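You operate a simulated robot arm through the tools that you are given. There is no shell and no other tool. Be economical: measure what you need, move in short steps, check, and stop when the job is done.

The job below is to be done with a simulated two-armed robot. You get a single attempt, and the scene is never put back.

Task
Pick up the brown carton labelled "pads" from the top of the steel table with one hand, pass it to the other hand and put it on the slatted rack of the washer. Set down upright: brown carton.
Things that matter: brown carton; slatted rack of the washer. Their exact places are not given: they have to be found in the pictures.

It is judged by the outcome, as a careful person would: the job done as asked, and still so three seconds after it is handed in. It fails if anything else is knocked over, pushed out of place, dropped, spilled or broken.

Robot
Two 7-joint arms with three-finger grippers on one trunk, on a base that drives. Base frame: it is fixed to the floor where the robot stands at the start and does not move with it; the origin is under the middle of the robot, x ahead of it, y to its left, z up; the surface under the hand at the start is at about z = 0.84. Units: m, rad, N and s.
The left shoulder is at the start at [0.086, 0.126, 1.11], the right one opposite. With the tool pointing down near the work surface each hand reaches from about 0.38 to 0.86 m from the robot's upright axis, wherever it stands, measured 20 degrees to its own side. Places, roughly: slatted rack of the washer [1.2, 4, 0.9]. Payload 2.94 kg a hand.
Tool frame (each hand has its own): the origin (TCP) lies between the finger pads and is the grasp point; the fingertips stand 0.03 m ahead of it; z points along the fingers, y is the line along which they close. The gripper opens to 0.128 m. The gripper's body begins 0.093 m behind the TCP.
Orientation is told as [roll, pitch, yaw] about the base's x, y, z axes, in that order, counted from this pose: with the fingers straight down and closing along the base's y, the tool's x points along the base's -x, its y along +y and its z along -z.

Tools
- The arms move only by the tool jog_arm. It takes "left_steps", "right_steps" or both (then of equal length, played together; a hand with none holds still); each is a list of rows, each a list of 7 numbers: the shift along the tool's x, y, z in m, then the turn, a rotation vector about the tool's x, y, z in rad, then the finger opening in m, from 0 to 0.128. In form: [[x, y, z, wx, wy, wz, hand], ...]. A call has 1 to 10 rows; each row is the pose to reach, as a shift and turn from the pose commanded when the call began, along the tool's axes at that moment. Each row takes 0.2 s and may step no farther than 0.05 m and 0.15 rad from the row before; otherwise, or with a gripper value out of range, the whole call is refused. Where a pose cannot be reached the arm comes as near as it can. A force on the tool above 40 N (or 10 N above the force at the start of the call, whichever is more), or a blocked arm, ends the call early, and 0.2 s more pass. Each finger halts on what it meets, pressing with about 31 N; the grip force reading is that of the motor and also rises with nothing between the fingers. The clock runs only during rows and for 0.2 s after the last one: add rows that repeat a pose to give the fingers time. The reply holds the time, the measured pose of the TCP, the force on the tool along the base axes, the opening and the grip force, in the units named above and with some noise, with the torque about the TCP (base axes, N m) and any sound that the robot's microphone picked up.
- Cameras (640 x 400 px; columns grow to the right, rows downward): "scene" is now at [0.2116, -0.0246, 1.2625]; the picture's right is [-0.27, -0.96, 0.00], its down [-0.62, 0.17, -0.76] and it looks along [0.74, -0.21, -0.64] (base axes); focal length 214 px, centre (320, 200). "left" rides on the left gripper at [0.069, 0.015, -0.12] in its tool frame; the picture's right is [-0.21, 0.98, 0.00], its down [-0.82, -0.18, -0.54] and it looks along [-0.53, -0.12, 0.84] (tool axes); focal length 251 px, centre (320, 200). "right" rides on the right gripper at [0.069, -0.015, -0.12] in its tool frame; the picture's right is [0.21, 0.98, 0.00], its down [-0.82, 0.18, -0.54] and it looks along [-0.53, 0.12, 0.84] (tool axes); focal length 251 px, centre (320, 200).
- grab_frame(camera): a new picture of that camera. It takes no simulated time.
- raise_lower(by): slides the trunk up (or, below 0, down) by that many m; the arms and the scene camera ride with it, the base frame stays. It gives what a move gives, with no picture.
- steer(legs): drives the robot by 1 to 6 legs, each [ahead, left, turn to the left] in m, m and rad, along the robot's own axes; the way and the turn of a leg run together, so that a leg with both is an arc; at most 1.5 m and 3.142 rad a leg. The arms and the cameras ride along, it lands a little off, and it stops where it bumps. It gives what a move gives.
- pan_tilt(pan, tilt): turns the head with the scene camera to pan (to the left, within 1.396 rad either way) and tilt (down, from -0.506 to 1.204), counted from straight ahead of the robot. It gives what a move gives.
- pixel_to_xyz(camera, pixels): for up to 12 pixels [column, row] of the newest picture of that camera ("zoom" is the newest enlarged one), the place [x, y, z] in the base frame of the surface seen there, good to about 0.003 m. It takes no simulated time.
- close_up(camera, box): a new picture of the part [left, top, right, bottom] of that camera's present view, enlarged. It takes no simulated time.
- close_job(): hands the job in; it is judged then, once.

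Go step by step. Measure first, check grasps and placings, and put right what went wrong. The budget is 80 turns and 58 pictures, counting those below and the enlarged ones. Unless the task says otherwise, let go and move clear before handing in, and close with one line.

The tools are called after "Emit:" as a command line: name --argument value ..., lists and objects as JSON in quotes. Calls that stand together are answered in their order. jog_arm: Moves the arms, as the interface text tells. Its arguments: {"type":"object","properties":{"left_steps":{"type":"array"},"right_steps":{"type":"array"}},"required":[]} The other tools are called the same way: raise_lower (by) slides the trunk up or down; steer (legs) drives the base; pan_tilt (pan, tilt) turns the head that bears the scene camera; grab_frame (camera) takes a picture; pixel_to_xyz (camera, pixels) gives the place of the surface under pixels of a picture; close_up (camera, box) takes an enlarged picture of a part of a camera's view; close_job () hands the job in.

At the start:

```text
t: 0.0
left_tcp_pos: [0.5427, 0.0529, 1.0874]
left_tool_rot: [0.0, 0.001, 0.002]
left_force: [0.5, 0.2, 0.1]
left_ft_torque: [0.01, -0.02, 0.0]
left_gripper_width: 0.1279
left_grasp_force: 0.0
right_tcp_pos: [0.4364, -0.3557, 1.1218]
right_tool_rot: [0.001, 0.001, 0.0]
right_force: [0.7, 0.2, 0.4]
right_ft_torque: [-0.05, -0.01, 0.03]
right_gripper_width: 0.1281
right_grasp_force: 0.0
trunk travel left (down, up): [-0.325, 0.222]
robot x, y, heading: [-0.0005, 0.0016, 0.003]
head pan, tilt: [-0.274, 0.702]
```

scene: 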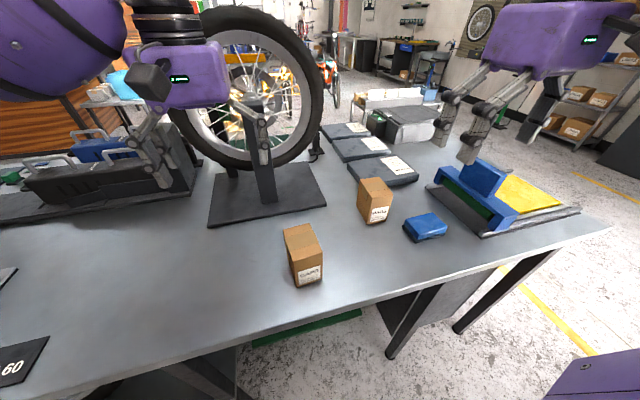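
right: 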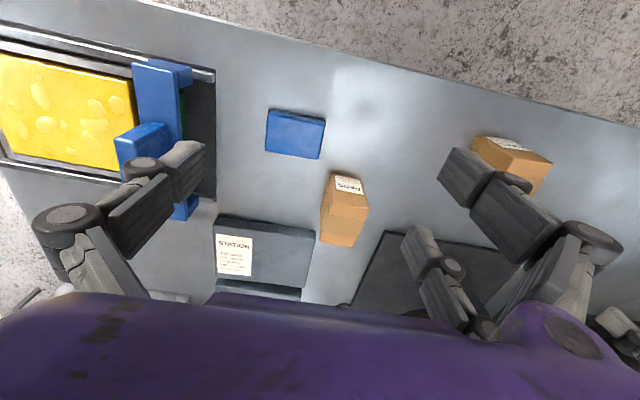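
left: 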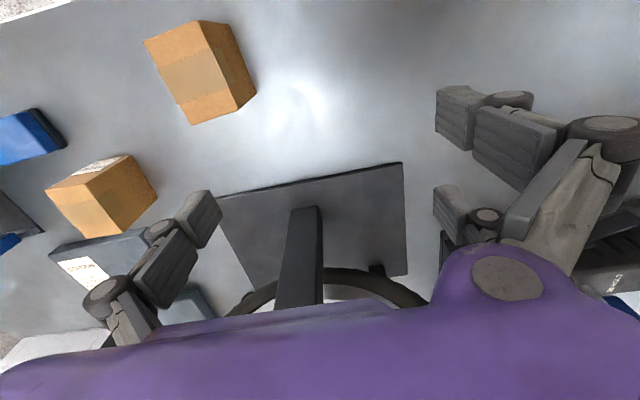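

There are two brown cartons in the scene picture, at about (303,255) and (375,200); I need to read both labels.

Emit:
close_up --camera "scene" --box '[270, 165, 410, 295]'

Emit:
pixel_to_xyz --camera "scene" --pixels '[[286, 231], [312, 225], [322, 257], [294, 264], [297, 286], [322, 279], [359, 181], [382, 178], [391, 192], [369, 200], [368, 223], [388, 214]]'

```text
3.08 times, centred on (340, 230) of scene
```

zoom: 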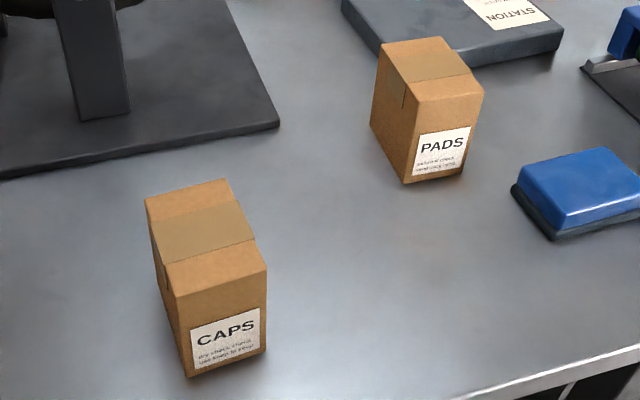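

```text
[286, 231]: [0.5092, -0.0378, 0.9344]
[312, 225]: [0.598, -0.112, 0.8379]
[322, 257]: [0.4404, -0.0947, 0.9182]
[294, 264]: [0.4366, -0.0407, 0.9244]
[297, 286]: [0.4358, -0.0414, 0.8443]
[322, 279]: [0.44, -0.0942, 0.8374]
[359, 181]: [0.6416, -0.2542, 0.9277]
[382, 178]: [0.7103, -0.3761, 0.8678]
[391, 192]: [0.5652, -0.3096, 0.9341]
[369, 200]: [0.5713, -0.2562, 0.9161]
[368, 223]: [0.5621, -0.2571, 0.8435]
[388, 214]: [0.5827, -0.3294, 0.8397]
```

The far carton (zoom about (430,110)) is PADS. I'll measure its corners just inside the edges.

Emit:
pixel_to_xyz --camera "zoom" --pixels '[[384, 46], [438, 41], [480, 94], [416, 101], [430, 70], [408, 176], [462, 168], [412, 115], [376, 120], [440, 145], [400, 90]]'

Emit:
pan_tilt --pan 1.2 --tilt 0.2

Emit:
grab_frame --camera "scene"

```text
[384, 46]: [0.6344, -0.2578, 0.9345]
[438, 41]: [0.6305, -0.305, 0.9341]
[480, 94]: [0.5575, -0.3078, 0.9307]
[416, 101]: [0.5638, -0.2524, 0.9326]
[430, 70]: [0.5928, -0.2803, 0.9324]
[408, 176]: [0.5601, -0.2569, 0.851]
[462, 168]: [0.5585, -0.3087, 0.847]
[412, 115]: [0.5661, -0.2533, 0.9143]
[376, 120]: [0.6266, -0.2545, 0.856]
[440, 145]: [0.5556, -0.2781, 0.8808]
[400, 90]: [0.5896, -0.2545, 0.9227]
```

```text
t: 1.6
left_tcp_pos: [0.5429, 0.0525, 1.0871]
left_tool_rot: [0.0, 0.001, 0.001]
left_force: [-0.9, -0.7, 0.4]
left_ft_torque: [0.0, 0.0, -0.04]
left_gripper_width: 0.1279
left_grasp_force: 0.1
right_tcp_pos: [0.4363, -0.3547, 1.1213]
right_tool_rot: [0.0, -0.001, -0.002]
right_force: [-0.6, -0.9, 0.3]
right_ft_torque: [0.03, 0.02, 0.01]
right_gripper_width: 0.1281
right_grasp_force: 0.0
trunk travel left (down, up): [-0.325, 0.222]
robot x, y, heading: [-0.0002, -0.0043, -0.003]
head pan, tilt: [1.201, 0.201]
```

```text
53 pictures are left
```

scene: 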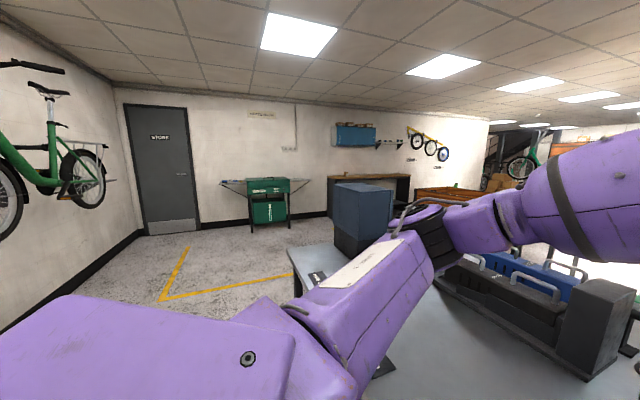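

The carton PADS is 0.08 (x) by 0.056 (y) by 0.095 m, centred near (0.597,-0.281). Next I need the washer: candidate is the green unit at (268,200); zooming and measuring.

Emit:
close_up --camera "scene" --box '[200, 150, 440, 260]'

Emit:
pixel_to_xyz --camera "scene" --pixels '[[268, 186], [233, 184], [303, 184], [370, 180], [364, 186], [268, 210], [250, 228], [293, 222], [370, 136]]'

```text
2.67 times, centred on (320, 205) of scene
```

zoom: 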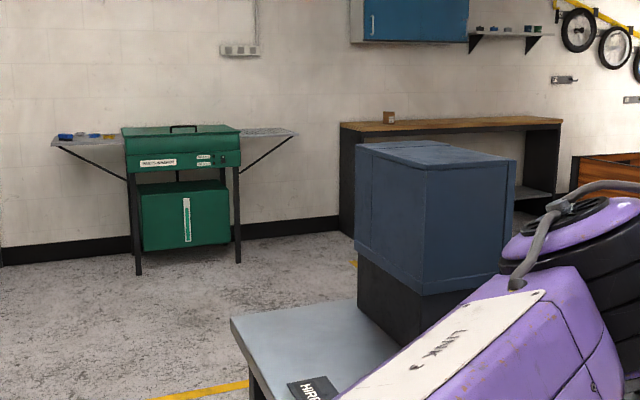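

```text
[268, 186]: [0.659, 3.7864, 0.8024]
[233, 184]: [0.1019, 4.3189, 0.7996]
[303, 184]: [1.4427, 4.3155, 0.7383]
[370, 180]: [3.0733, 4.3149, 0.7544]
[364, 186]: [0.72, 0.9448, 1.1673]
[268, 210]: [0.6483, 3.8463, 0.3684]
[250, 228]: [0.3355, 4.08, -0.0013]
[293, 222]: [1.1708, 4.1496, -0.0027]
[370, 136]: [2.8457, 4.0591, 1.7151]
```

The green parts washer is at about (0.66,3.8), with a slatted wing on its right side near (1.2,4), open from above. Plan: right hand grips PADS low with the tool tilted 45°, and the left takes it from the top. First I measure the obstacles around the carton.

Emit:
pan_tilt --pan -0.35 --tilt 0.75

Emit:
close_up --camera "scene" --box '[250, 130, 450, 260]'

```text
t: 3.2
left_tcp_pos: [0.5434, 0.0519, 1.0879]
left_tool_rot: [0.0, 0.002, 0.002]
left_force: [-0.8, 0.2, -0.2]
left_ft_torque: [-0.01, -0.02, -0.01]
left_gripper_width: 0.128
left_grasp_force: 0.1
right_tcp_pos: [0.4362, -0.3553, 1.1208]
right_tool_rot: [0.002, 0.002, 0.002]
right_force: [-0.2, 1.2, 0.2]
right_ft_torque: [-0.04, 0.0, -0.03]
right_gripper_width: 0.1278
right_grasp_force: 0.1
trunk travel left (down, up): [-0.325, 0.222]
robot x, y, heading: [-0.0001, 0.0021, -0.001]
head pan, tilt: [-0.351, 0.75]
```

```text
3.08 times, centred on (350, 195) of scene
```

zoom: 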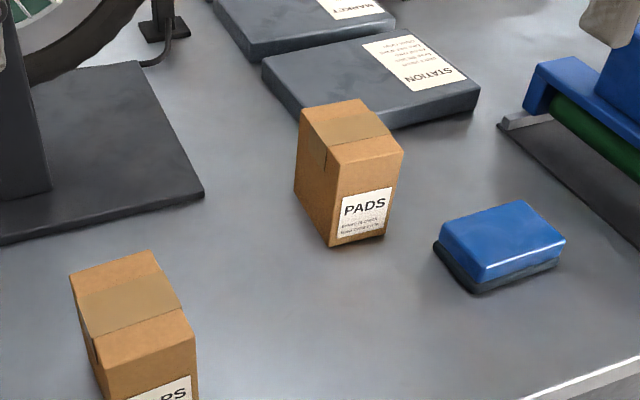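

Emit:
pixel_to_xyz --camera "zoom" --pixels '[[442, 225], [434, 250], [480, 285], [525, 204], [485, 265], [390, 118], [302, 108], [363, 102], [400, 152], [335, 165], [333, 243], [384, 232]]'

```text
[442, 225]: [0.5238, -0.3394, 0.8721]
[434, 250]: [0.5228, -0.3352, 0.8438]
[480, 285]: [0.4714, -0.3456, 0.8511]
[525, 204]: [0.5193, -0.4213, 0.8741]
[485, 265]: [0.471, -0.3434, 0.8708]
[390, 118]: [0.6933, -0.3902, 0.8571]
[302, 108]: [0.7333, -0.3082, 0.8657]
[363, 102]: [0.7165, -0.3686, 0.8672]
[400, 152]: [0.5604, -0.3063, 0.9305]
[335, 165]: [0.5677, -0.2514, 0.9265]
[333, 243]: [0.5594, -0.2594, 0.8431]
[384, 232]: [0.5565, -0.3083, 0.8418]
```

Path is clear: sponge is at y<-0.335, top 0.873. I move the right hand to a pre-grasp pose, tilted -45°, 0.12 m back along the tool.

Emit:
jog_arm --right_steps '[[-0.011, 0.0123, 0.01, 0, -0.131, 0, 0.1], [-0.022, 0.0247, 0.03, 0, -0.262, 0, 0.1], [-0.033, 0.037, 0.06, 0, -0.393, 0, 0.1], [-0.044, 0.0493, 0.09, 0, -0.524, 0, 0.1], [-0.055, 0.0617, 0.12, 0, -0.655, 0, 0.1], [-0.066, 0.074, 0.154, 0, -0.785, 0, 0.1], [-0.066, 0.074, 0.154, 0, -0.785, 0, 0.1]]'

Emit:
grab_frame --camera "right"

Emit:
grab_frame --camera "scene"

```text
t: 5.0
left_tcp_pos: [0.5439, 0.0514, 1.086]
left_tool_rot: [-0.001, 0.002, 0.002]
left_force: [0.6, 0.5, -0.3]
left_ft_torque: [0.06, 0.01, 0.03]
left_gripper_width: 0.128
left_grasp_force: 0.0
right_tcp_pos: [0.5411, -0.2269, 1.1791]
right_tool_rot: [0.173, -1.273, -0.031]
right_force: [0.6, -0.5, -0.1]
right_ft_torque: [0.02, -0.01, 0.04]
right_gripper_width: 0.0998
right_grasp_force: 0.0
right hand out of reach, approached as far as the arm can: row 6, 7
trunk travel left (down, up): [-0.325, 0.222]
robot x, y, heading: [-0.0014, 0.001, 0.001]
head pan, tilt: [-0.351, 0.75]
stopped in row 7 (right hand): the arm was blocked; the commanded pose is now the measured one
```

```text
50 pictures are left
```

right: 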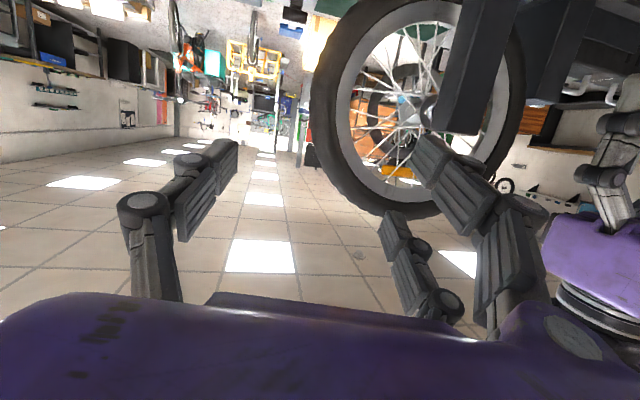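

```text
49 pictures are left
```

scene: 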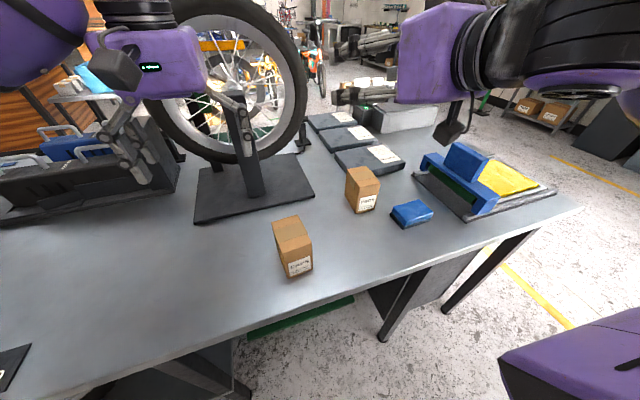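

At this tilt the carton is too close to the body. I back the base off 0.24 m so the wrist has room, then restore the -45° tilt.

Emit:
steer --legs '[[-0.24, 0, 0]]'

Emit:
jog_arm --right_steps '[[0, 0, 0, 0.043, 0.122, 0.01, 0.1], [0, 0, 0, 0.086, 0.244, 0.021, 0.1], [0, 0, 0, 0.13, 0.366, 0.031, 0.1], [0, 0, 0, 0.173, 0.488, 0.042, 0.1]]'

```text
t: 6.8
left_tcp_pos: [0.3043, 0.0528, 1.0884]
left_tool_rot: [0.0, -0.001, 0.001]
left_force: [-0.5, -0.2, 0.2]
left_ft_torque: [-0.02, -0.02, 0.02]
left_gripper_width: 0.1278
left_grasp_force: 0.1
right_tcp_pos: [0.3005, -0.2267, 1.1799]
right_tool_rot: [0.169, -1.27, -0.03]
right_force: [-0.3, -1.0, 0.4]
right_ft_torque: [0.01, -0.01, -0.02]
right_gripper_width: 0.0999
right_grasp_force: 0.1
trunk travel left (down, up): [-0.325, 0.222]
robot x, y, heading: [-0.2389, -0.0019, -0.003]
head pan, tilt: [-0.351, 0.75]
```

```text
t: 7.8
left_tcp_pos: [0.3045, 0.0539, 1.0877]
left_tool_rot: [-0.001, 0.0, 0.001]
left_force: [0.4, 0.7, 0.4]
left_ft_torque: [-0.02, 0.03, -0.03]
left_gripper_width: 0.1282
left_grasp_force: 0.0
right_tcp_pos: [0.3019, -0.2262, 1.1796]
right_tool_rot: [-0.007, -0.78, -0.032]
right_force: [0.1, 0.7, 0.4]
right_ft_torque: [-0.02, 0.04, 0.0]
right_gripper_width: 0.1
right_grasp_force: 0.0
trunk travel left (down, up): [-0.325, 0.222]
robot x, y, heading: [-0.2411, 0.0001, 0.001]
head pan, tilt: [-0.351, 0.75]
```

Orientation is now as wanted. Moving to the pre-grasp pose at about (0.502,-0.281,0.967).

Emit:
jog_arm --right_steps '[[0.001, -0.007, 0.042, -0.003, 0, -0.003, 0.1], [0.002, -0.014, 0.084, -0.006, 0, -0.006, 0.1], [0.003, -0.021, 0.126, -0.01, 0, -0.01, 0.1], [0.004, -0.028, 0.168, -0.013, 0, -0.013, 0.1], [0.005, -0.035, 0.21, -0.016, 0, -0.016, 0.1], [0.006, -0.042, 0.252, -0.02, 0, -0.02, 0.1], [0.007, -0.049, 0.292, -0.022, 0, -0.022, 0.1], [0.007, -0.049, 0.292, -0.022, 0, -0.022, 0.1]]'

Emit:
grab_frame --camera "right"

Emit:
grab_frame --camera "scene"

```text
t: 9.6
left_tcp_pos: [0.3038, 0.0514, 1.0875]
left_tool_rot: [0.0, -0.001, 0.0]
left_force: [-0.4, -0.8, 0.3]
left_ft_torque: [0.0, 0.01, 0.02]
left_gripper_width: 0.1281
left_grasp_force: 0.2
right_tcp_pos: [0.4991, -0.2836, 0.9671]
right_tool_rot: [-0.004, -0.782, 0.0]
right_force: [0.0, 1.2, -0.2]
right_ft_torque: [0.01, -0.02, 0.02]
right_gripper_width: 0.1002
right_grasp_force: 0.1
trunk travel left (down, up): [-0.325, 0.222]
robot x, y, heading: [-0.2374, 0.0022, -0.004]
head pan, tilt: [-0.351, 0.75]
```

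```text
48 pictures are left
```

right: 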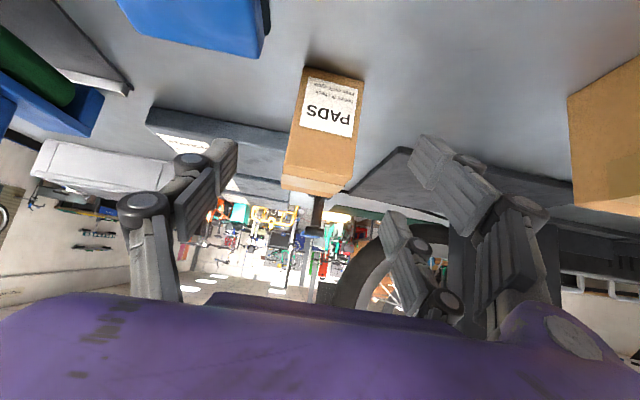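

```text
47 pictures are left
```

scene: 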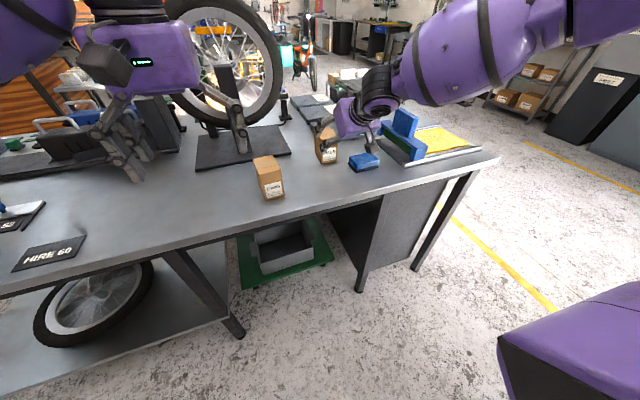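

The carton label is visible between the fingers at (330,110). Verifying its location from the right camera before advancing.

Emit:
pixel_to_xyz --camera "right" --pixels '[[307, 71], [362, 82], [285, 172], [349, 182], [320, 190], [200, 50], [262, 50]]'

```text
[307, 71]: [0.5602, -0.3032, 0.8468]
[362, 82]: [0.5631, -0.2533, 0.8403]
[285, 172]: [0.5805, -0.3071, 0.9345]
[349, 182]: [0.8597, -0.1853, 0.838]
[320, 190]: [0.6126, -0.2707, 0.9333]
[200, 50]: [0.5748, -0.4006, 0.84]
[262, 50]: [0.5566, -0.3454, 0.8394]
```

Carton centre y ≈ -0.28 confirmed. Advancing along the tool, then closing.

Emit:
jog_arm --right_steps '[[-0.001, 0.003, 0.03, 0, 0, 0, 0.1], [-0.002, 0.004, 0.06, 0, 0, 0, 0.1], [-0.003, 0.004, 0.09, 0, 0, 0, 0.1], [-0.003, 0.004, 0.122, 0, 0, 0, 0.1], [-0.003, 0.004, 0.122, 0, 0, 0, 0.1]]'

Emit:
grab_frame --camera "right"

```text
t: 10.8
left_tcp_pos: [0.3048, 0.0526, 1.0879]
left_tool_rot: [0.001, -0.001, 0.001]
left_force: [1.2, 1.0, -0.3]
left_ft_torque: [-0.03, -0.01, -0.03]
left_gripper_width: 0.1278
left_grasp_force: 0.0
right_tcp_pos: [0.5897, -0.2808, 0.8833]
right_tool_rot: [-0.006, -0.78, 0.0]
right_force: [-0.1, 0.3, 0.4]
right_ft_torque: [0.02, -0.03, 0.02]
right_gripper_width: 0.1001
right_grasp_force: 0.0
trunk travel left (down, up): [-0.325, 0.222]
robot x, y, heading: [-0.2422, 0.0015, 0.0]
head pan, tilt: [-0.351, 0.75]
```

```text
46 pictures are left
```

right: 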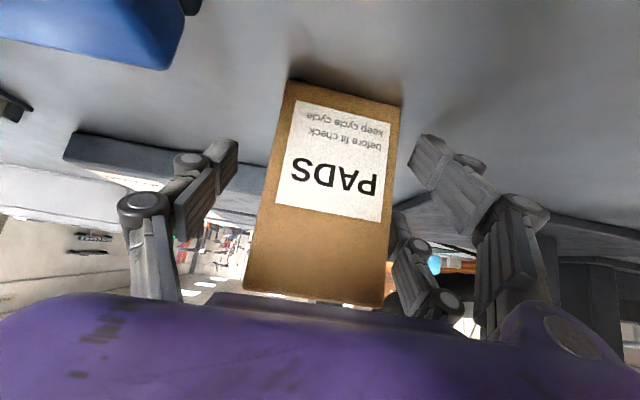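

The carton sits between the fingers, centred. Closing.

Emit:
jog_arm --right_steps '[[0, 0, 0, 0, 0, 0, 0.07], [0, 0, 0, 0, 0, 0, 0.05], [0, 0, 0, 0, 0, 0, 0.045], [0, 0, 0, 0, 0, 0, 0.045]]'

```text
t: 11.8
left_tcp_pos: [0.3043, 0.0534, 1.0872]
left_tool_rot: [-0.003, -0.001, 0.004]
left_force: [1.1, 0.3, 0.2]
left_ft_torque: [-0.02, -0.01, 0.0]
left_gripper_width: 0.1278
left_grasp_force: 0.1
right_tcp_pos: [0.5875, -0.2781, 0.8864]
right_tool_rot: [-0.001, -0.786, -0.001]
right_force: [2.4, 8.0, 16.7]
right_ft_torque: [1.0, -0.16, -0.02]
right_gripper_width: 0.0574
right_grasp_force: 31.1
trunk travel left (down, up): [-0.325, 0.222]
robot x, y, heading: [-0.24, -0.0021, -0.001]
head pan, tilt: [-0.351, 0.75]
```

Gripped at 0.057 m with 31 N. Lifting straight up.

Emit:
jog_arm --right_steps '[[-0.007, 0, -0.007, 0, 0, 0, 0.04], [-0.02, 0, -0.02, 0, 0, 0, 0.04], [-0.05, 0, -0.05, 0, 0, 0, 0.04], [-0.08, 0, -0.08, 0, 0, 0, 0.04], [-0.11, 0, -0.11, 0, 0, 0, 0.04], [-0.14, 0, -0.14, 0, 0, 0, 0.04], [-0.14, 0, -0.14, 0, 0, 0, 0.04]]'

Emit:
grab_frame --camera "right"

Emit:
grab_frame --camera "scene"

```text
t: 13.4
left_tcp_pos: [0.3042, 0.0511, 1.088]
left_tool_rot: [-0.001, 0.002, 0.0]
left_force: [0.4, -0.1, -0.4]
left_ft_torque: [0.02, 0.01, 0.0]
left_gripper_width: 0.128
left_grasp_force: 0.1
right_tcp_pos: [0.5887, -0.2812, 1.0796]
right_tool_rot: [-0.003, -0.779, -0.002]
right_force: [-0.7, 0.2, -2.3]
right_ft_torque: [0.01, 0.03, 0.0]
right_gripper_width: 0.0575
right_grasp_force: 30.7
trunk travel left (down, up): [-0.325, 0.222]
robot x, y, heading: [-0.2405, -0.0019, 0.001]
head pan, tilt: [-0.351, 0.75]
```

```text
45 pictures are left
```

right: 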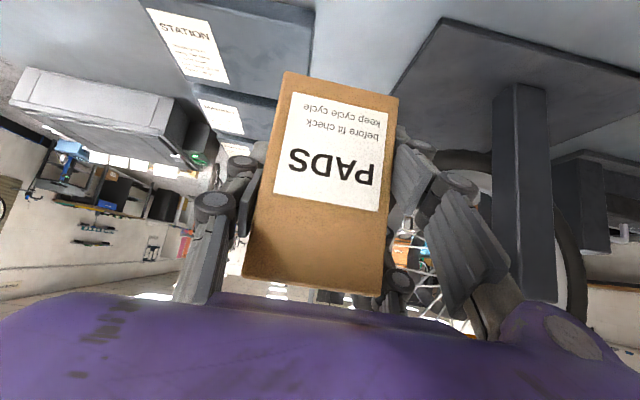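

```text
44 pictures are left
```

scene: 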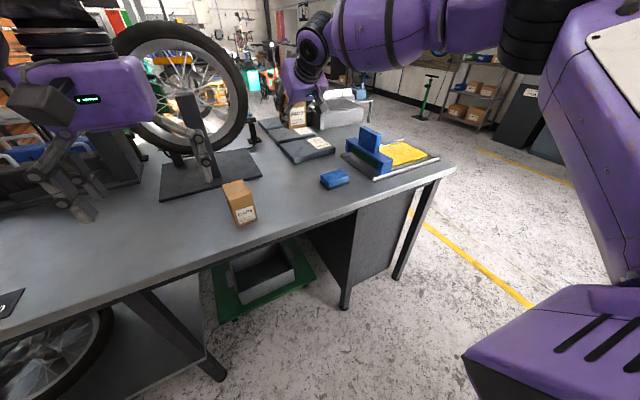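

PADS is held and lifted. I back off from the table for the handover, after a look around to the side/back.

Emit:
pan_tilt --pan 1.39 --tilt 0.5

Emit:
grab_frame --camera "scene"

Emit:
pan_tilt --pan -1.39 --tilt 0.5

Emit:
grab_frame --camera "scene"

```text
t: 15.2
left_tcp_pos: [0.3038, 0.0518, 1.0865]
left_tool_rot: [-0.001, 0.001, 0.003]
left_force: [-0.7, -0.6, -0.2]
left_ft_torque: [-0.01, -0.01, -0.01]
left_gripper_width: 0.128
left_grasp_force: 0.1
right_tcp_pos: [0.5887, -0.2789, 1.0822]
right_tool_rot: [-0.003, -0.783, -0.001]
right_force: [-0.2, 0.0, -2.8]
right_ft_torque: [0.0, 0.05, 0.0]
right_gripper_width: 0.0577
right_grasp_force: 30.8
trunk travel left (down, up): [-0.325, 0.222]
robot x, y, heading: [-0.2397, -0.0009, -0.001]
head pan, tilt: [1.389, 0.499]
```

```text
43 pictures are left
```

scene: 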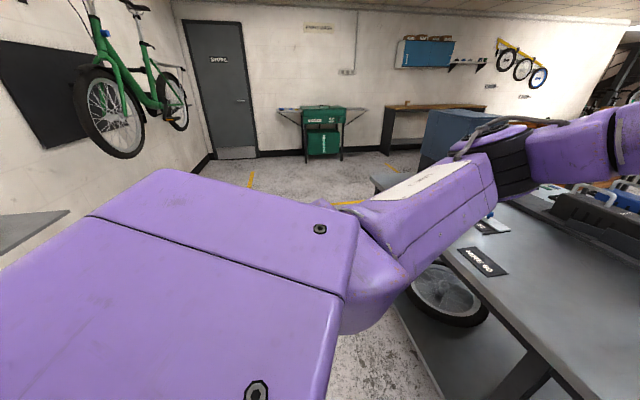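

```text
t: 17.6
left_tcp_pos: [0.306, 0.0518, 1.0883]
left_tool_rot: [0.001, 0.001, 0.002]
left_force: [0.4, 0.5, 0.2]
left_ft_torque: [0.0, 0.0, 0.0]
left_gripper_width: 0.128
left_grasp_force: 0.0
right_tcp_pos: [0.5883, -0.2797, 1.0815]
right_tool_rot: [-0.003, -0.782, -0.002]
right_force: [0.8, 0.1, -2.6]
right_ft_torque: [0.01, 0.04, 0.0]
right_gripper_width: 0.0574
right_grasp_force: 30.9
trunk travel left (down, up): [-0.325, 0.222]
robot x, y, heading: [-0.2395, 0.0033, -0.002]
head pan, tilt: [-1.389, 0.499]
```

```text
42 pictures are left
```

scene: 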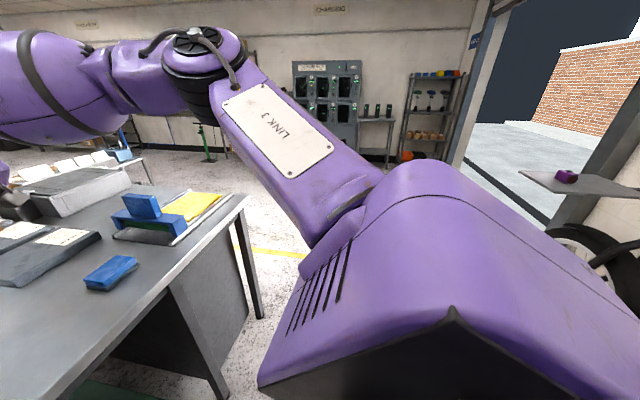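

There are shelves/benches behind: edges at (600,185) here. Measuring how far back they are.

Emit:
pixel_to_xyz --camera "scene" --pixels '[[525, 175], [600, 185], [550, 190], [630, 290], [635, 192]]'

Emit:
pan_tilt --pan 1.39 --tilt 0.3

Emit:
grab_frame --camera "scene"

Emit:
pixel_to_xyz --camera "scene" --pixels '[[20, 265], [65, 250], [40, 265], [300, 150], [30, 280], [250, 230], [440, 260], [350, 190], [380, 220]]'

```text
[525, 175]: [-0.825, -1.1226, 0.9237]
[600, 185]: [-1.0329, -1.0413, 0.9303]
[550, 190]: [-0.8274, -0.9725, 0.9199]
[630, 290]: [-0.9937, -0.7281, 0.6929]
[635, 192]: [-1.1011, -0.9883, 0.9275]
```

```text
t: 20.1
left_tcp_pos: [0.3046, 0.0517, 1.0881]
left_tool_rot: [-0.001, 0.0, 0.001]
left_force: [0.0, -0.4, 0.6]
left_ft_torque: [0.01, 0.02, -0.03]
left_gripper_width: 0.1281
left_grasp_force: 0.1
right_tcp_pos: [0.5879, -0.279, 1.0821]
right_tool_rot: [-0.002, -0.782, 0.0]
right_force: [0.6, -0.4, -2.2]
right_ft_torque: [0.01, 0.03, -0.02]
right_gripper_width: 0.0573
right_grasp_force: 31.2
trunk travel left (down, up): [-0.325, 0.222]
robot x, y, heading: [-0.2356, 0.0004, -0.006]
head pan, tilt: [1.389, 0.3]
```

```text
41 pictures are left
```

scene: 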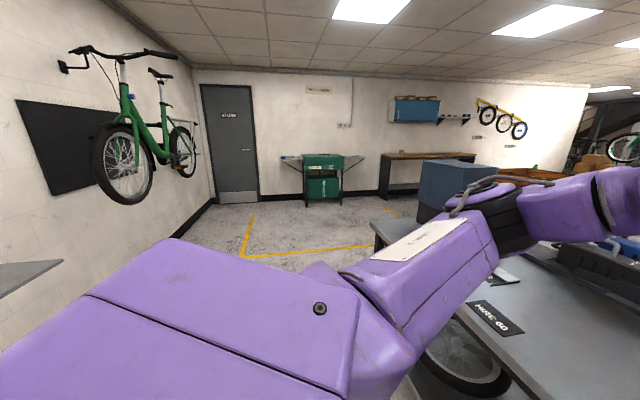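

```text
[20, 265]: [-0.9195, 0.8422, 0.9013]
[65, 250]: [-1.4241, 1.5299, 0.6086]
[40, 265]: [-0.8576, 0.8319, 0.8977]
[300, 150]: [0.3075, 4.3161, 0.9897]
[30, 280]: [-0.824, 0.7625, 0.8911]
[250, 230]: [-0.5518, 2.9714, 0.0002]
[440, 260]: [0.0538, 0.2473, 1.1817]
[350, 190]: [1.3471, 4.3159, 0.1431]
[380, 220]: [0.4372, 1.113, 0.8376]
```

A bench edge lies at x≈-0.82 behind, so I won't back up much; the handover can be done right here, near the table's front edge. Raising the left hand with a matching 0.5 rad yaw while bringing the right to about (0.42,-0.10,1.10) with yaw 0.5.

Emit:
jog_arm --left_steps '[[0, 0.03, -0.035, 0, 0, -0.1, 0.11], [0, 0.06, -0.07, 0, 0, -0.2, 0.11], [0, 0.09, -0.105, 0, 0, -0.3, 0.11], [0, 0.1, -0.14, 0, 0, -0.4, 0.11], [0, 0.1, -0.17, 0, 0, -0.5, 0.11], [0, 0.1, -0.17, 0, 0, -0.5, 0.11], [0, 0.1, -0.17, 0, 0, -0.5, 0.11]]' --right_steps '[[0, 0, 0, 0, 0, 0, 0.04], [0.021, 0.036, -0.027, -0.07, 0, -0.07, 0.04], [0.043, 0.072, -0.054, -0.14, 0, -0.14, 0.04], [0.064, 0.108, -0.081, -0.21, 0, -0.21, 0.04], [0.086, 0.144, -0.108, -0.28, 0, -0.28, 0.04], [0.107, 0.18, -0.135, -0.35, 0, -0.35, 0.04], [0.107, 0.18, -0.135, -0.35, 0, -0.35, 0.04]]'

Emit:
pan_tilt --pan 0 --tilt 0.5

Emit:
grab_frame --camera "scene"

Emit:
grab_frame --camera "left"

```text
t: 21.6
left_tcp_pos: [0.3035, 0.1505, 1.2578]
left_tool_rot: [0.001, 0.002, 0.502]
left_force: [-0.1, -1.0, -0.5]
left_ft_torque: [0.02, 0.03, -0.01]
left_gripper_width: 0.1097
left_grasp_force: 0.0
right_tcp_pos: [0.4181, -0.0997, 1.1009]
right_tool_rot: [0.0, -0.78, 0.492]
right_force: [0.5, 0.5, -1.9]
right_ft_torque: [0.01, 0.03, 0.01]
right_gripper_width: 0.0574
right_grasp_force: 30.9
trunk travel left (down, up): [-0.325, 0.222]
robot x, y, heading: [-0.2392, 0.0004, -0.005]
head pan, tilt: [1.389, 0.3]
```

```text
t: 23.2
left_tcp_pos: [0.3027, 0.1514, 1.2566]
left_tool_rot: [-0.001, 0.001, 0.501]
left_force: [-1.7, 0.3, 0.5]
left_ft_torque: [-0.01, 0.02, 0.01]
left_gripper_width: 0.1099
left_grasp_force: 0.1
right_tcp_pos: [0.4184, -0.0993, 1.1008]
right_tool_rot: [-0.004, -0.78, 0.491]
right_force: [-0.6, 0.2, -2.1]
right_ft_torque: [-0.05, 0.03, -0.01]
right_gripper_width: 0.0573
right_grasp_force: 31.1
trunk travel left (down, up): [-0.325, 0.222]
robot x, y, heading: [-0.2408, 0.0023, 0.002]
head pan, tilt: [0.0, 0.499]
```

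```text
40 pictures are left
```

scene: 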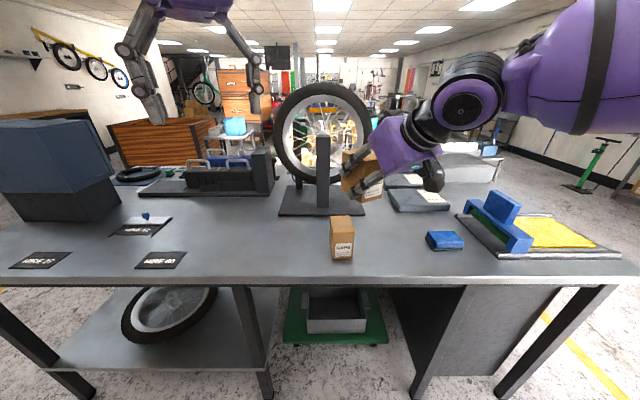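

```text
39 pictures are left
```

left: 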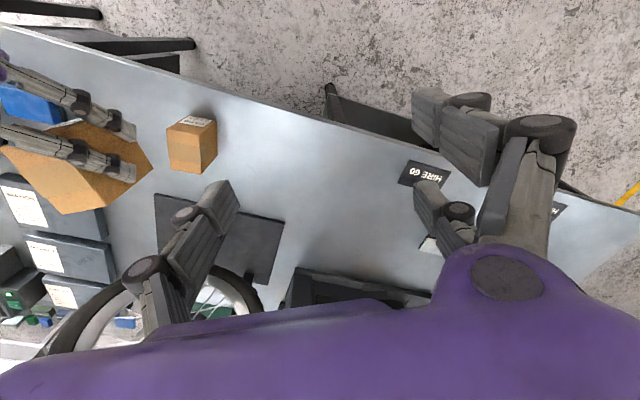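

The carton is held upright at yaw 0.49; computed centre (0.427,-0.095), top 1.149. I slide the left hand sideways to just above its front part.

Emit:
jog_arm --left_steps '[[-0.003, -0.046, 0, 0, 0, 0, 0.1], [-0.006, -0.092, 0, 0, 0, 0, 0.1], [-0.009, -0.138, 0, 0, 0, 0, 0.1], [-0.012, -0.184, 0, 0, 0, 0, 0.1], [-0.015, -0.23, 0, 0, 0, 0, 0.1], [-0.018, -0.275, 0, 0, 0, 0, 0.1], [-0.018, -0.275, 0, 0, 0, 0, 0.1]]'

Emit:
grab_frame --camera "scene"

Emit:
grab_frame --camera "left"

```text
t: 24.8
left_tcp_pos: [0.4249, -0.0734, 1.2514]
left_tool_rot: [0.0, -0.001, 0.501]
left_force: [0.4, 0.0, -0.9]
left_ft_torque: [-0.05, 0.01, 0.01]
left_gripper_width: 0.1
left_grasp_force: 0.0
left hand out of reach, approached as far as the arm can: row 6, 7
right_tcp_pos: [0.4189, -0.0981, 1.1019]
right_tool_rot: [-0.003, -0.78, 0.492]
right_force: [-0.1, 0.8, -1.5]
right_ft_torque: [-0.07, 0.01, -0.02]
right_gripper_width: 0.0573
right_grasp_force: 30.7
trunk travel left (down, up): [-0.325, 0.222]
robot x, y, heading: [-0.2335, -0.0015, -0.002]
head pan, tilt: [0.0, 0.499]
```

```text
38 pictures are left
```

scene: 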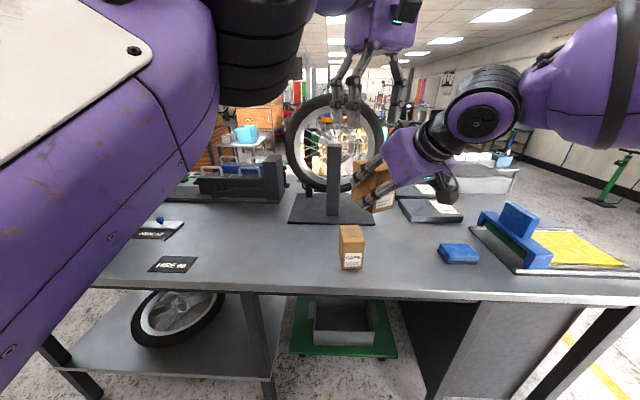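

```text
37 pictures are left
```

left: 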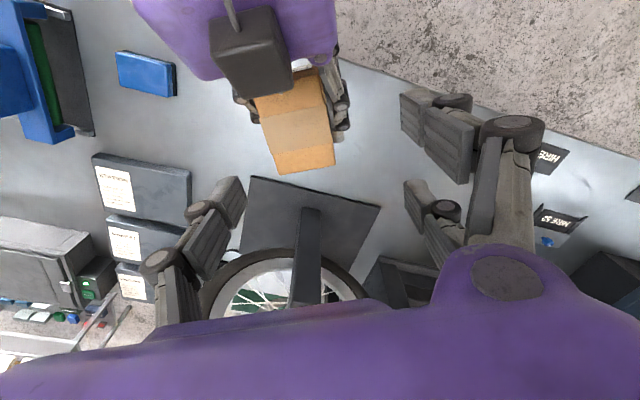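

The left hand is at its high-reach limit, so the hands should be lower relative to the shoulders. I back off 0.1 m, raise the trunk 0.1 m, and then lower both hands together.

Emit:
steer --legs '[[-0.1, 0, 0]]'

Emit:
raise_lower --by 0.12

Emit:
jog_arm --left_steps '[[0, 0, 0.03, 0, 0, 0, 0.1], [0, 0, 0.06, 0, 0, 0, 0.1], [0, 0, 0.09, 0, 0, 0, 0.1], [0, 0, 0.12, 0, 0, 0, 0.1], [0, 0, 0.15, 0, 0, 0, 0.1], [0, 0, 0.15, 0, 0, 0, 0.1]]' --right_steps '[[0.021, 0, 0.021, 0, 0, 0, 0.04], [0.042, 0, 0.042, 0, 0, 0, 0.04], [0.063, 0, 0.063, 0, 0, 0, 0.04], [0.084, 0, 0.084, 0, 0, 0, 0.04], [0.106, 0, 0.106, 0, 0, 0, 0.04], [0.106, 0, 0.106, 0, 0, 0, 0.04]]'

Emit:
grab_frame --camera "left"

```text
t: 25.9
left_tcp_pos: [0.3255, -0.0726, 1.2514]
left_tool_rot: [0.0, 0.001, 0.502]
left_force: [-0.4, -0.5, 0.3]
left_ft_torque: [0.02, 0.01, 0.02]
left_gripper_width: 0.0998
left_grasp_force: 0.1
right_tcp_pos: [0.3205, -0.0988, 1.1007]
right_tool_rot: [-0.001, -0.781, 0.49]
right_force: [0.6, -0.4, -2.3]
right_ft_torque: [0.0, 0.01, -0.02]
right_gripper_width: 0.0574
right_grasp_force: 31.3
trunk travel left (down, up): [-0.325, 0.222]
robot x, y, heading: [-0.3385, -0.0003, -0.002]
head pan, tilt: [0.0, 0.499]
```

```text
t: 27.4
left_tcp_pos: [0.2842, -0.0718, 1.4421]
left_tool_rot: [-0.063, -0.11, 0.508]
left_force: [-0.6, 0.0, -1.2]
left_ft_torque: [0.02, 0.03, -0.01]
left_gripper_width: 0.0998
left_grasp_force: 0.0
right_tcp_pos: [0.3201, -0.0993, 1.2185]
right_tool_rot: [0.0, -0.778, 0.49]
right_force: [0.1, 0.6, -1.9]
right_ft_torque: [-0.02, 0.02, -0.03]
right_gripper_width: 0.0573
right_grasp_force: 31.1
trunk travel left (down, up): [-0.445, 0.102]
robot x, y, heading: [-0.3337, 0.0005, -0.001]
head pan, tilt: [0.0, 0.499]
```

```text
t: 28.8
left_tcp_pos: [0.2998, -0.0702, 1.3011]
left_tool_rot: [-0.068, -0.116, 0.505]
left_force: [-0.3, -0.3, -1.3]
left_ft_torque: [-0.01, -0.03, 0.01]
left_gripper_width: 0.1
left_grasp_force: 0.1
right_tcp_pos: [0.3174, -0.0989, 1.071]
right_tool_rot: [-0.001, -0.783, 0.49]
right_force: [-0.2, -0.3, -1.5]
right_ft_torque: [-0.06, 0.03, -0.03]
right_gripper_width: 0.0577
right_grasp_force: 31.0
trunk travel left (down, up): [-0.445, 0.102]
robot x, y, heading: [-0.3357, 0.0004, -0.001]
head pan, tilt: [0.0, 0.499]
```

```text
36 pictures are left
```

left: 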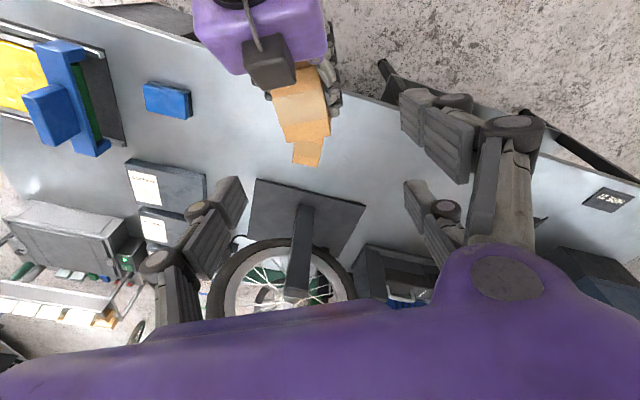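

The left hand picked up a small tilt from the reach limit. I level it while lowering a little, then compute the fine move.

Emit:
jog_arm --left_steps '[[0, 0, 0, -0.034, 0.058, 0.008, 0.1], [0, 0, 0.02, -0.068, 0.116, 0.015, 0.1], [0, 0, 0.04, -0.068, 0.116, 0.015, 0.1], [0, 0, 0.04, -0.068, 0.116, 0.015, 0.1]]'

```text
t: 29.8
left_tcp_pos: [0.3058, -0.0725, 1.26]
left_tool_rot: [0.004, -0.001, 0.486]
left_force: [-0.8, -0.6, 0.0]
left_ft_torque: [0.01, -0.04, -0.02]
left_gripper_width: 0.0998
left_grasp_force: 0.1
right_tcp_pos: [0.3193, -0.1002, 1.069]
right_tool_rot: [-0.002, -0.779, 0.49]
right_force: [-0.2, 0.4, -3.3]
right_ft_torque: [-0.03, 0.06, 0.02]
right_gripper_width: 0.0575
right_grasp_force: 31.2
trunk travel left (down, up): [-0.445, 0.102]
robot x, y, heading: [-0.3403, -0.0005, -0.001]
head pan, tilt: [0.0, 0.499]
```

Level again. Moving to hover about 0.1 m above the grasp point, then verifying by camera.

Emit:
jog_arm --left_steps '[[-0.0175, -0.0145, 0, 0, 0, 0, 0.1], [-0.035, -0.029, 0, 0, 0, 0, 0.1], [-0.035, -0.029, 0.03, 0, 0, 0, 0.1], [-0.035, -0.029, 0.06, 0, 0, 0, 0.1], [-0.035, -0.029, 0.06, 0, 0, 0, 0.1]]'

Emit:
grab_frame --camera "left"

Emit:
grab_frame --camera "scene"

```text
t: 31.0
left_tcp_pos: [0.3515, -0.0821, 1.199]
left_tool_rot: [0.002, -0.002, 0.486]
left_force: [0.0, -0.4, -0.4]
left_ft_torque: [0.01, -0.02, 0.02]
left_gripper_width: 0.1001
left_grasp_force: 0.0
right_tcp_pos: [0.3175, -0.1007, 1.0715]
right_tool_rot: [-0.002, -0.783, 0.492]
right_force: [-0.1, -0.8, -2.7]
right_ft_torque: [0.01, 0.01, -0.01]
right_gripper_width: 0.0574
right_grasp_force: 30.8
trunk travel left (down, up): [-0.445, 0.102]
robot x, y, heading: [-0.3368, 0.0002, -0.006]
head pan, tilt: [0.0, 0.499]
```

```text
35 pictures are left
```

left: 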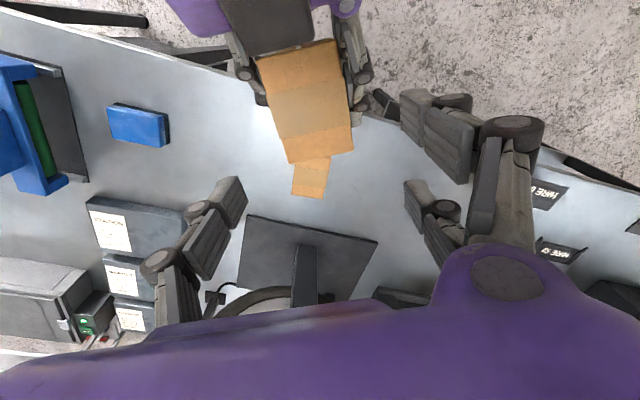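

```text
34 pictures are left
```

scene: 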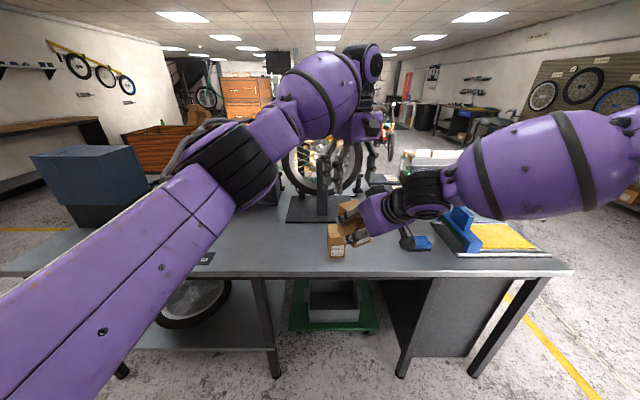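

The carton's top is visible at (305,100) and I need to check what the black box at (265,20) is and where, before descending.

Emit:
pixel_to_xyz --camera "left" --pixels '[[265, 20], [240, 10], [300, 35], [335, 45], [262, 60], [290, 160], [350, 150], [300, 100], [195, 15], [245, 70], [365, 70]]'

Emit:
close_up --camera "scene" --box '[290, 90, 450, 270]'

```text
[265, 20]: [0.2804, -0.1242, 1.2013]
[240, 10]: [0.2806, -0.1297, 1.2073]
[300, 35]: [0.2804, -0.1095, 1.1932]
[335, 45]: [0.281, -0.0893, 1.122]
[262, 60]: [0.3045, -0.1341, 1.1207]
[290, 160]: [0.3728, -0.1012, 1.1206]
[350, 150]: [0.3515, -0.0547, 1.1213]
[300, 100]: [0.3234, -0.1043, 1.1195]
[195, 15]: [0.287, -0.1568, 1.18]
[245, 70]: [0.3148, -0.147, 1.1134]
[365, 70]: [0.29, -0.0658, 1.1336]
```

```text
2.22 times, centred on (370, 180) of scene
```

zoom: 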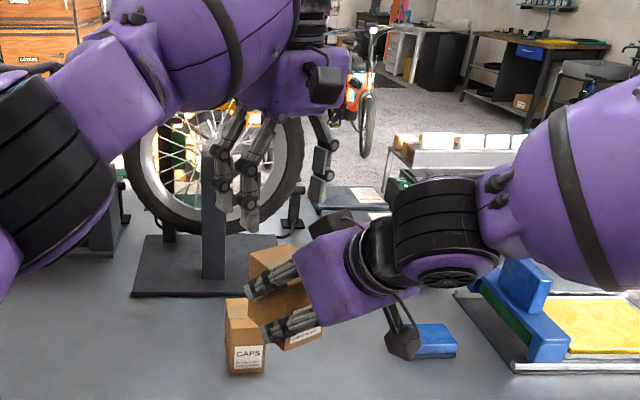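

The right hand has a second black box on its upper side, at about (0.28,-0.12,1.2), that would foul the left camera on a vertical descent. So I lean the left hand 0.45 rad forward about its closing axis, keeping the TCP at hover, then check.

Emit:
jog_arm --left_steps '[[0, 0, 0, 0, 0.1125, 0, 0.1], [0, 0, 0, 0, 0.225, 0, 0.1], [0, 0, 0, 0, 0.3375, 0, 0.1], [0, 0, 0, 0, 0.45, 0, 0.1], [0, 0, 0, 0, 0.45, 0, 0.1]]'

Emit:
close_up --camera "scene" --box '[290, 90, 450, 270]'

Emit:
grab_frame --camera "left"

```text
t: 32.2
left_tcp_pos: [0.3114, -0.0669, 1.1881]
left_tool_rot: [0.005, 0.451, 0.489]
left_force: [-0.7, -0.4, -1.1]
left_ft_torque: [-0.01, 0.03, 0.0]
left_gripper_width: 0.1001
left_grasp_force: 0.0
left hand out of reach, approached as far as the arm can: row 2, 3, 4, 5
right_tcp_pos: [0.3178, -0.1009, 1.0711]
right_tool_rot: [0.001, -0.782, 0.489]
right_force: [-0.2, -0.4, -2.5]
right_ft_torque: [0.0, 0.03, 0.01]
right_gripper_width: 0.0573
right_grasp_force: 31.1
trunk travel left (down, up): [-0.445, 0.102]
robot x, y, heading: [-0.3405, -0.0008, -0.0]
head pan, tilt: [0.0, 0.499]
```

```text
2.22 times, centred on (370, 180) of scene
```

zoom: 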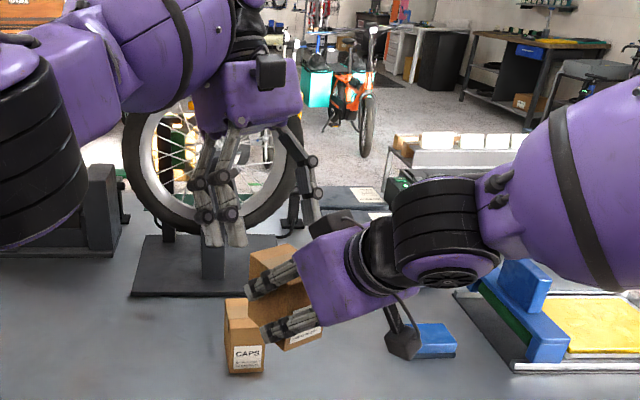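

```text
31 pictures are left
```

left: 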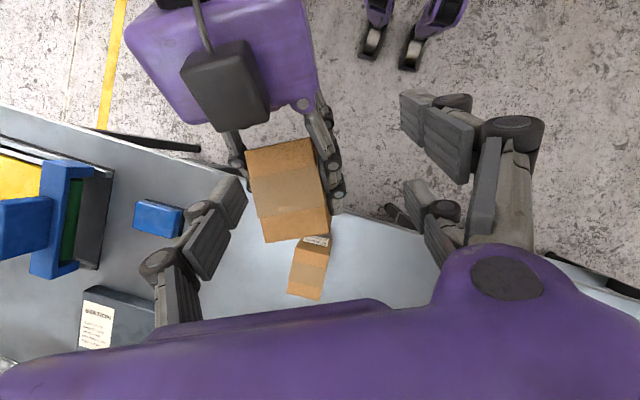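

The leaned left arm is at its stretch limit about 4 cm short. I bring the right hand with the carton closer and lower instead.

Emit:
jog_arm --right_steps '[[0.019, 0.015, 0.002, 0, 0, 0, 0.04], [0.038, 0.03, 0.004, 0, 0, 0, 0.04], [0.057, 0.045, 0.007, 0, 0, 0, 0.04], [0.076, 0.0595, 0.009, 0, 0, 0, 0.04], [0.076, 0.0595, 0.009, 0, 0, 0, 0.04]]'

```text
t: 33.4
left_tcp_pos: [0.3112, -0.0652, 1.1868]
left_tool_rot: [0.005, 0.45, 0.489]
left_force: [-0.3, 0.0, -0.2]
left_ft_torque: [0.0, -0.01, -0.02]
left_gripper_width: 0.1001
left_grasp_force: 0.0
right_tcp_pos: [0.2491, -0.0698, 1.0122]
right_tool_rot: [-0.002, -0.78, 0.489]
right_force: [0.5, 0.3, -2.5]
right_ft_torque: [-0.03, 0.02, -0.01]
right_gripper_width: 0.0575
right_grasp_force: 31.2
trunk travel left (down, up): [-0.445, 0.102]
robot x, y, heading: [-0.3374, -0.0011, -0.002]
head pan, tilt: [0.0, 0.499]
```

Right hand followed fine. Target for the left is (0.283,-0.052,1.042); moving first to a hover at z≈1.14 above it.

Emit:
jog_arm --left_steps '[[-0.001, 0.0125, 0.017, 0, 0, 0, 0.1], [-0.003, 0.0255, 0.034, 0, 0, 0, 0.1], [-0.004, 0.0255, 0.05, 0, 0, 0, 0.1], [-0.004, 0.0255, 0.05, 0, 0, 0, 0.1]]'

Emit:
grab_frame --camera "left"

```text
t: 34.4
left_tcp_pos: [0.2832, -0.051, 1.1396]
left_tool_rot: [0.003, 0.45, 0.488]
left_force: [-0.3, 0.0, 0.2]
left_ft_torque: [-0.02, 0.02, -0.01]
left_gripper_width: 0.1
left_grasp_force: 0.1
right_tcp_pos: [0.2487, -0.0703, 1.0101]
right_tool_rot: [-0.002, -0.778, 0.491]
right_force: [0.1, 0.0, -2.2]
right_ft_torque: [-0.04, 0.01, -0.02]
right_gripper_width: 0.0574
right_grasp_force: 31.0
trunk travel left (down, up): [-0.445, 0.102]
robot x, y, heading: [-0.3325, -0.0025, -0.001]
head pan, tilt: [0.0, 0.499]
```

```text
30 pictures are left
```

left: 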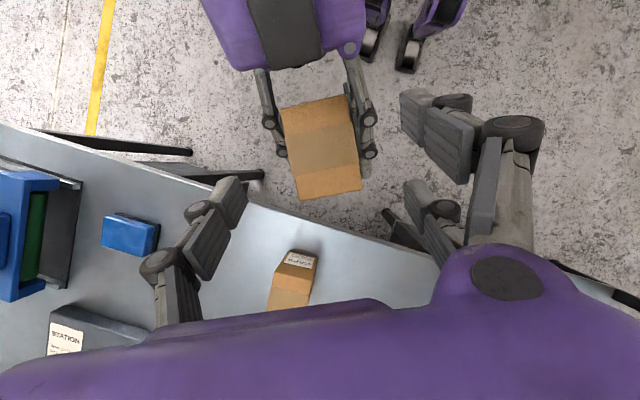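

Hover as wanted. Verifying the carton's top corners from the left camera.

Emit:
pixel_to_xyz --camera "left" --pixels '[[301, 196], [359, 188], [284, 110], [345, 98], [285, 30], [300, 60]]'

```text
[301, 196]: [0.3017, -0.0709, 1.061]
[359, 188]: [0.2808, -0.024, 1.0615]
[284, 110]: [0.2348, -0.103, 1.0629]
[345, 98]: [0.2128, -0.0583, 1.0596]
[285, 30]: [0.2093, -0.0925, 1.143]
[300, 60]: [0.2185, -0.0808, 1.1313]
```

Well aligned. Descending 0.098 m vertically, fingers still open.

Emit:
jog_arm --left_steps '[[-0.011, -0.0003, 0.022, 0, 0, 0, 0.1], [-0.0213, -0.0007, 0.044, 0, 0, 0, 0.1], [-0.032, -0.0007, 0.066, 0, 0, 0, 0.1], [-0.0427, -0.0007, 0.0882, 0, 0, 0, 0.1], [-0.0427, -0.0007, 0.0882, 0, 0, 0, 0.1]]'

Emit:
grab_frame --camera "left"

Emit:
close_up --camera "scene" --box '[250, 130, 450, 330]'

```text
t: 35.6
left_tcp_pos: [0.2853, -0.051, 1.0421]
left_tool_rot: [0.004, 0.451, 0.486]
left_force: [-0.2, 0.1, 0.5]
left_ft_torque: [0.02, -0.03, -0.01]
left_gripper_width: 0.0999
left_grasp_force: 0.1
right_tcp_pos: [0.2483, -0.0701, 1.0116]
right_tool_rot: [-0.002, -0.78, 0.49]
right_force: [0.2, 1.1, -2.6]
right_ft_torque: [-0.02, 0.05, 0.02]
right_gripper_width: 0.0575
right_grasp_force: 30.9
trunk travel left (down, up): [-0.445, 0.102]
robot x, y, heading: [-0.3404, 0.0021, -0.004]
head pan, tilt: [0.0, 0.499]
```

```text
29 pictures are left
```

left: 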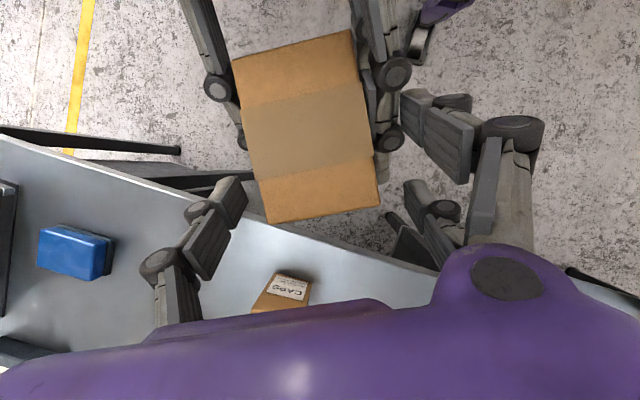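

```text
2.00 times, centred on (350, 230) of scene
```

zoom: 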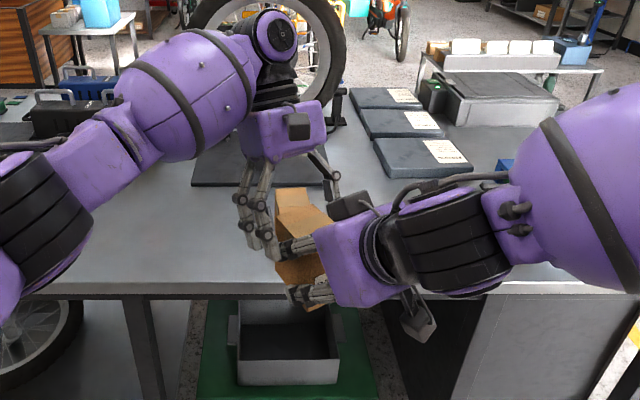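

Both hands straddle the carton without contact. Closing the left fingers.

Emit:
jog_arm --left_steps '[[0.002, 0, 0.001, 0, 0, 0, 0.085], [0.002, 0, 0.001, 0, 0, 0, 0.07], [0.002, 0, 0.001, 0, 0, 0, 0.055], [0.002, 0, 0.001, 0, 0, 0, 0.04], [0.002, 0, 0.001, 0, 0, 0, 0.04]]'

Emit:
grab_frame --camera "left"

```text
t: 36.8
left_tcp_pos: [0.2825, -0.0493, 1.0407]
left_tool_rot: [0.014, 0.45, 0.49]
left_force: [-1.8, 0.9, -1.1]
left_ft_torque: [-0.52, -0.4, -0.42]
left_gripper_width: 0.0767
left_grasp_force: 27.7
right_tcp_pos: [0.2503, -0.076, 1.0091]
right_tool_rot: [-0.007, -0.775, 0.482]
right_force: [1.3, -0.6, -1.8]
right_ft_torque: [0.55, 0.46, 0.35]
right_gripper_width: 0.0573
right_grasp_force: 31.1
trunk travel left (down, up): [-0.445, 0.102]
robot x, y, heading: [-0.3409, -0.0002, -0.002]
head pan, tilt: [0.0, 0.499]
stopped in row 5 (right hand): the force on the tool passed its limit at 41 N (the readings are from after the stop); the commanded pose is now the measured one
```

```text
27 pictures are left
```

left: 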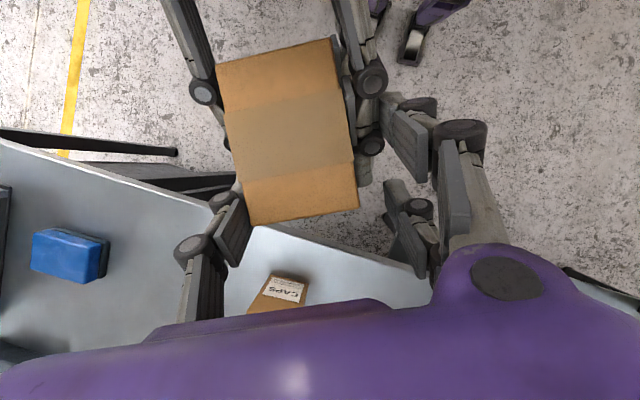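

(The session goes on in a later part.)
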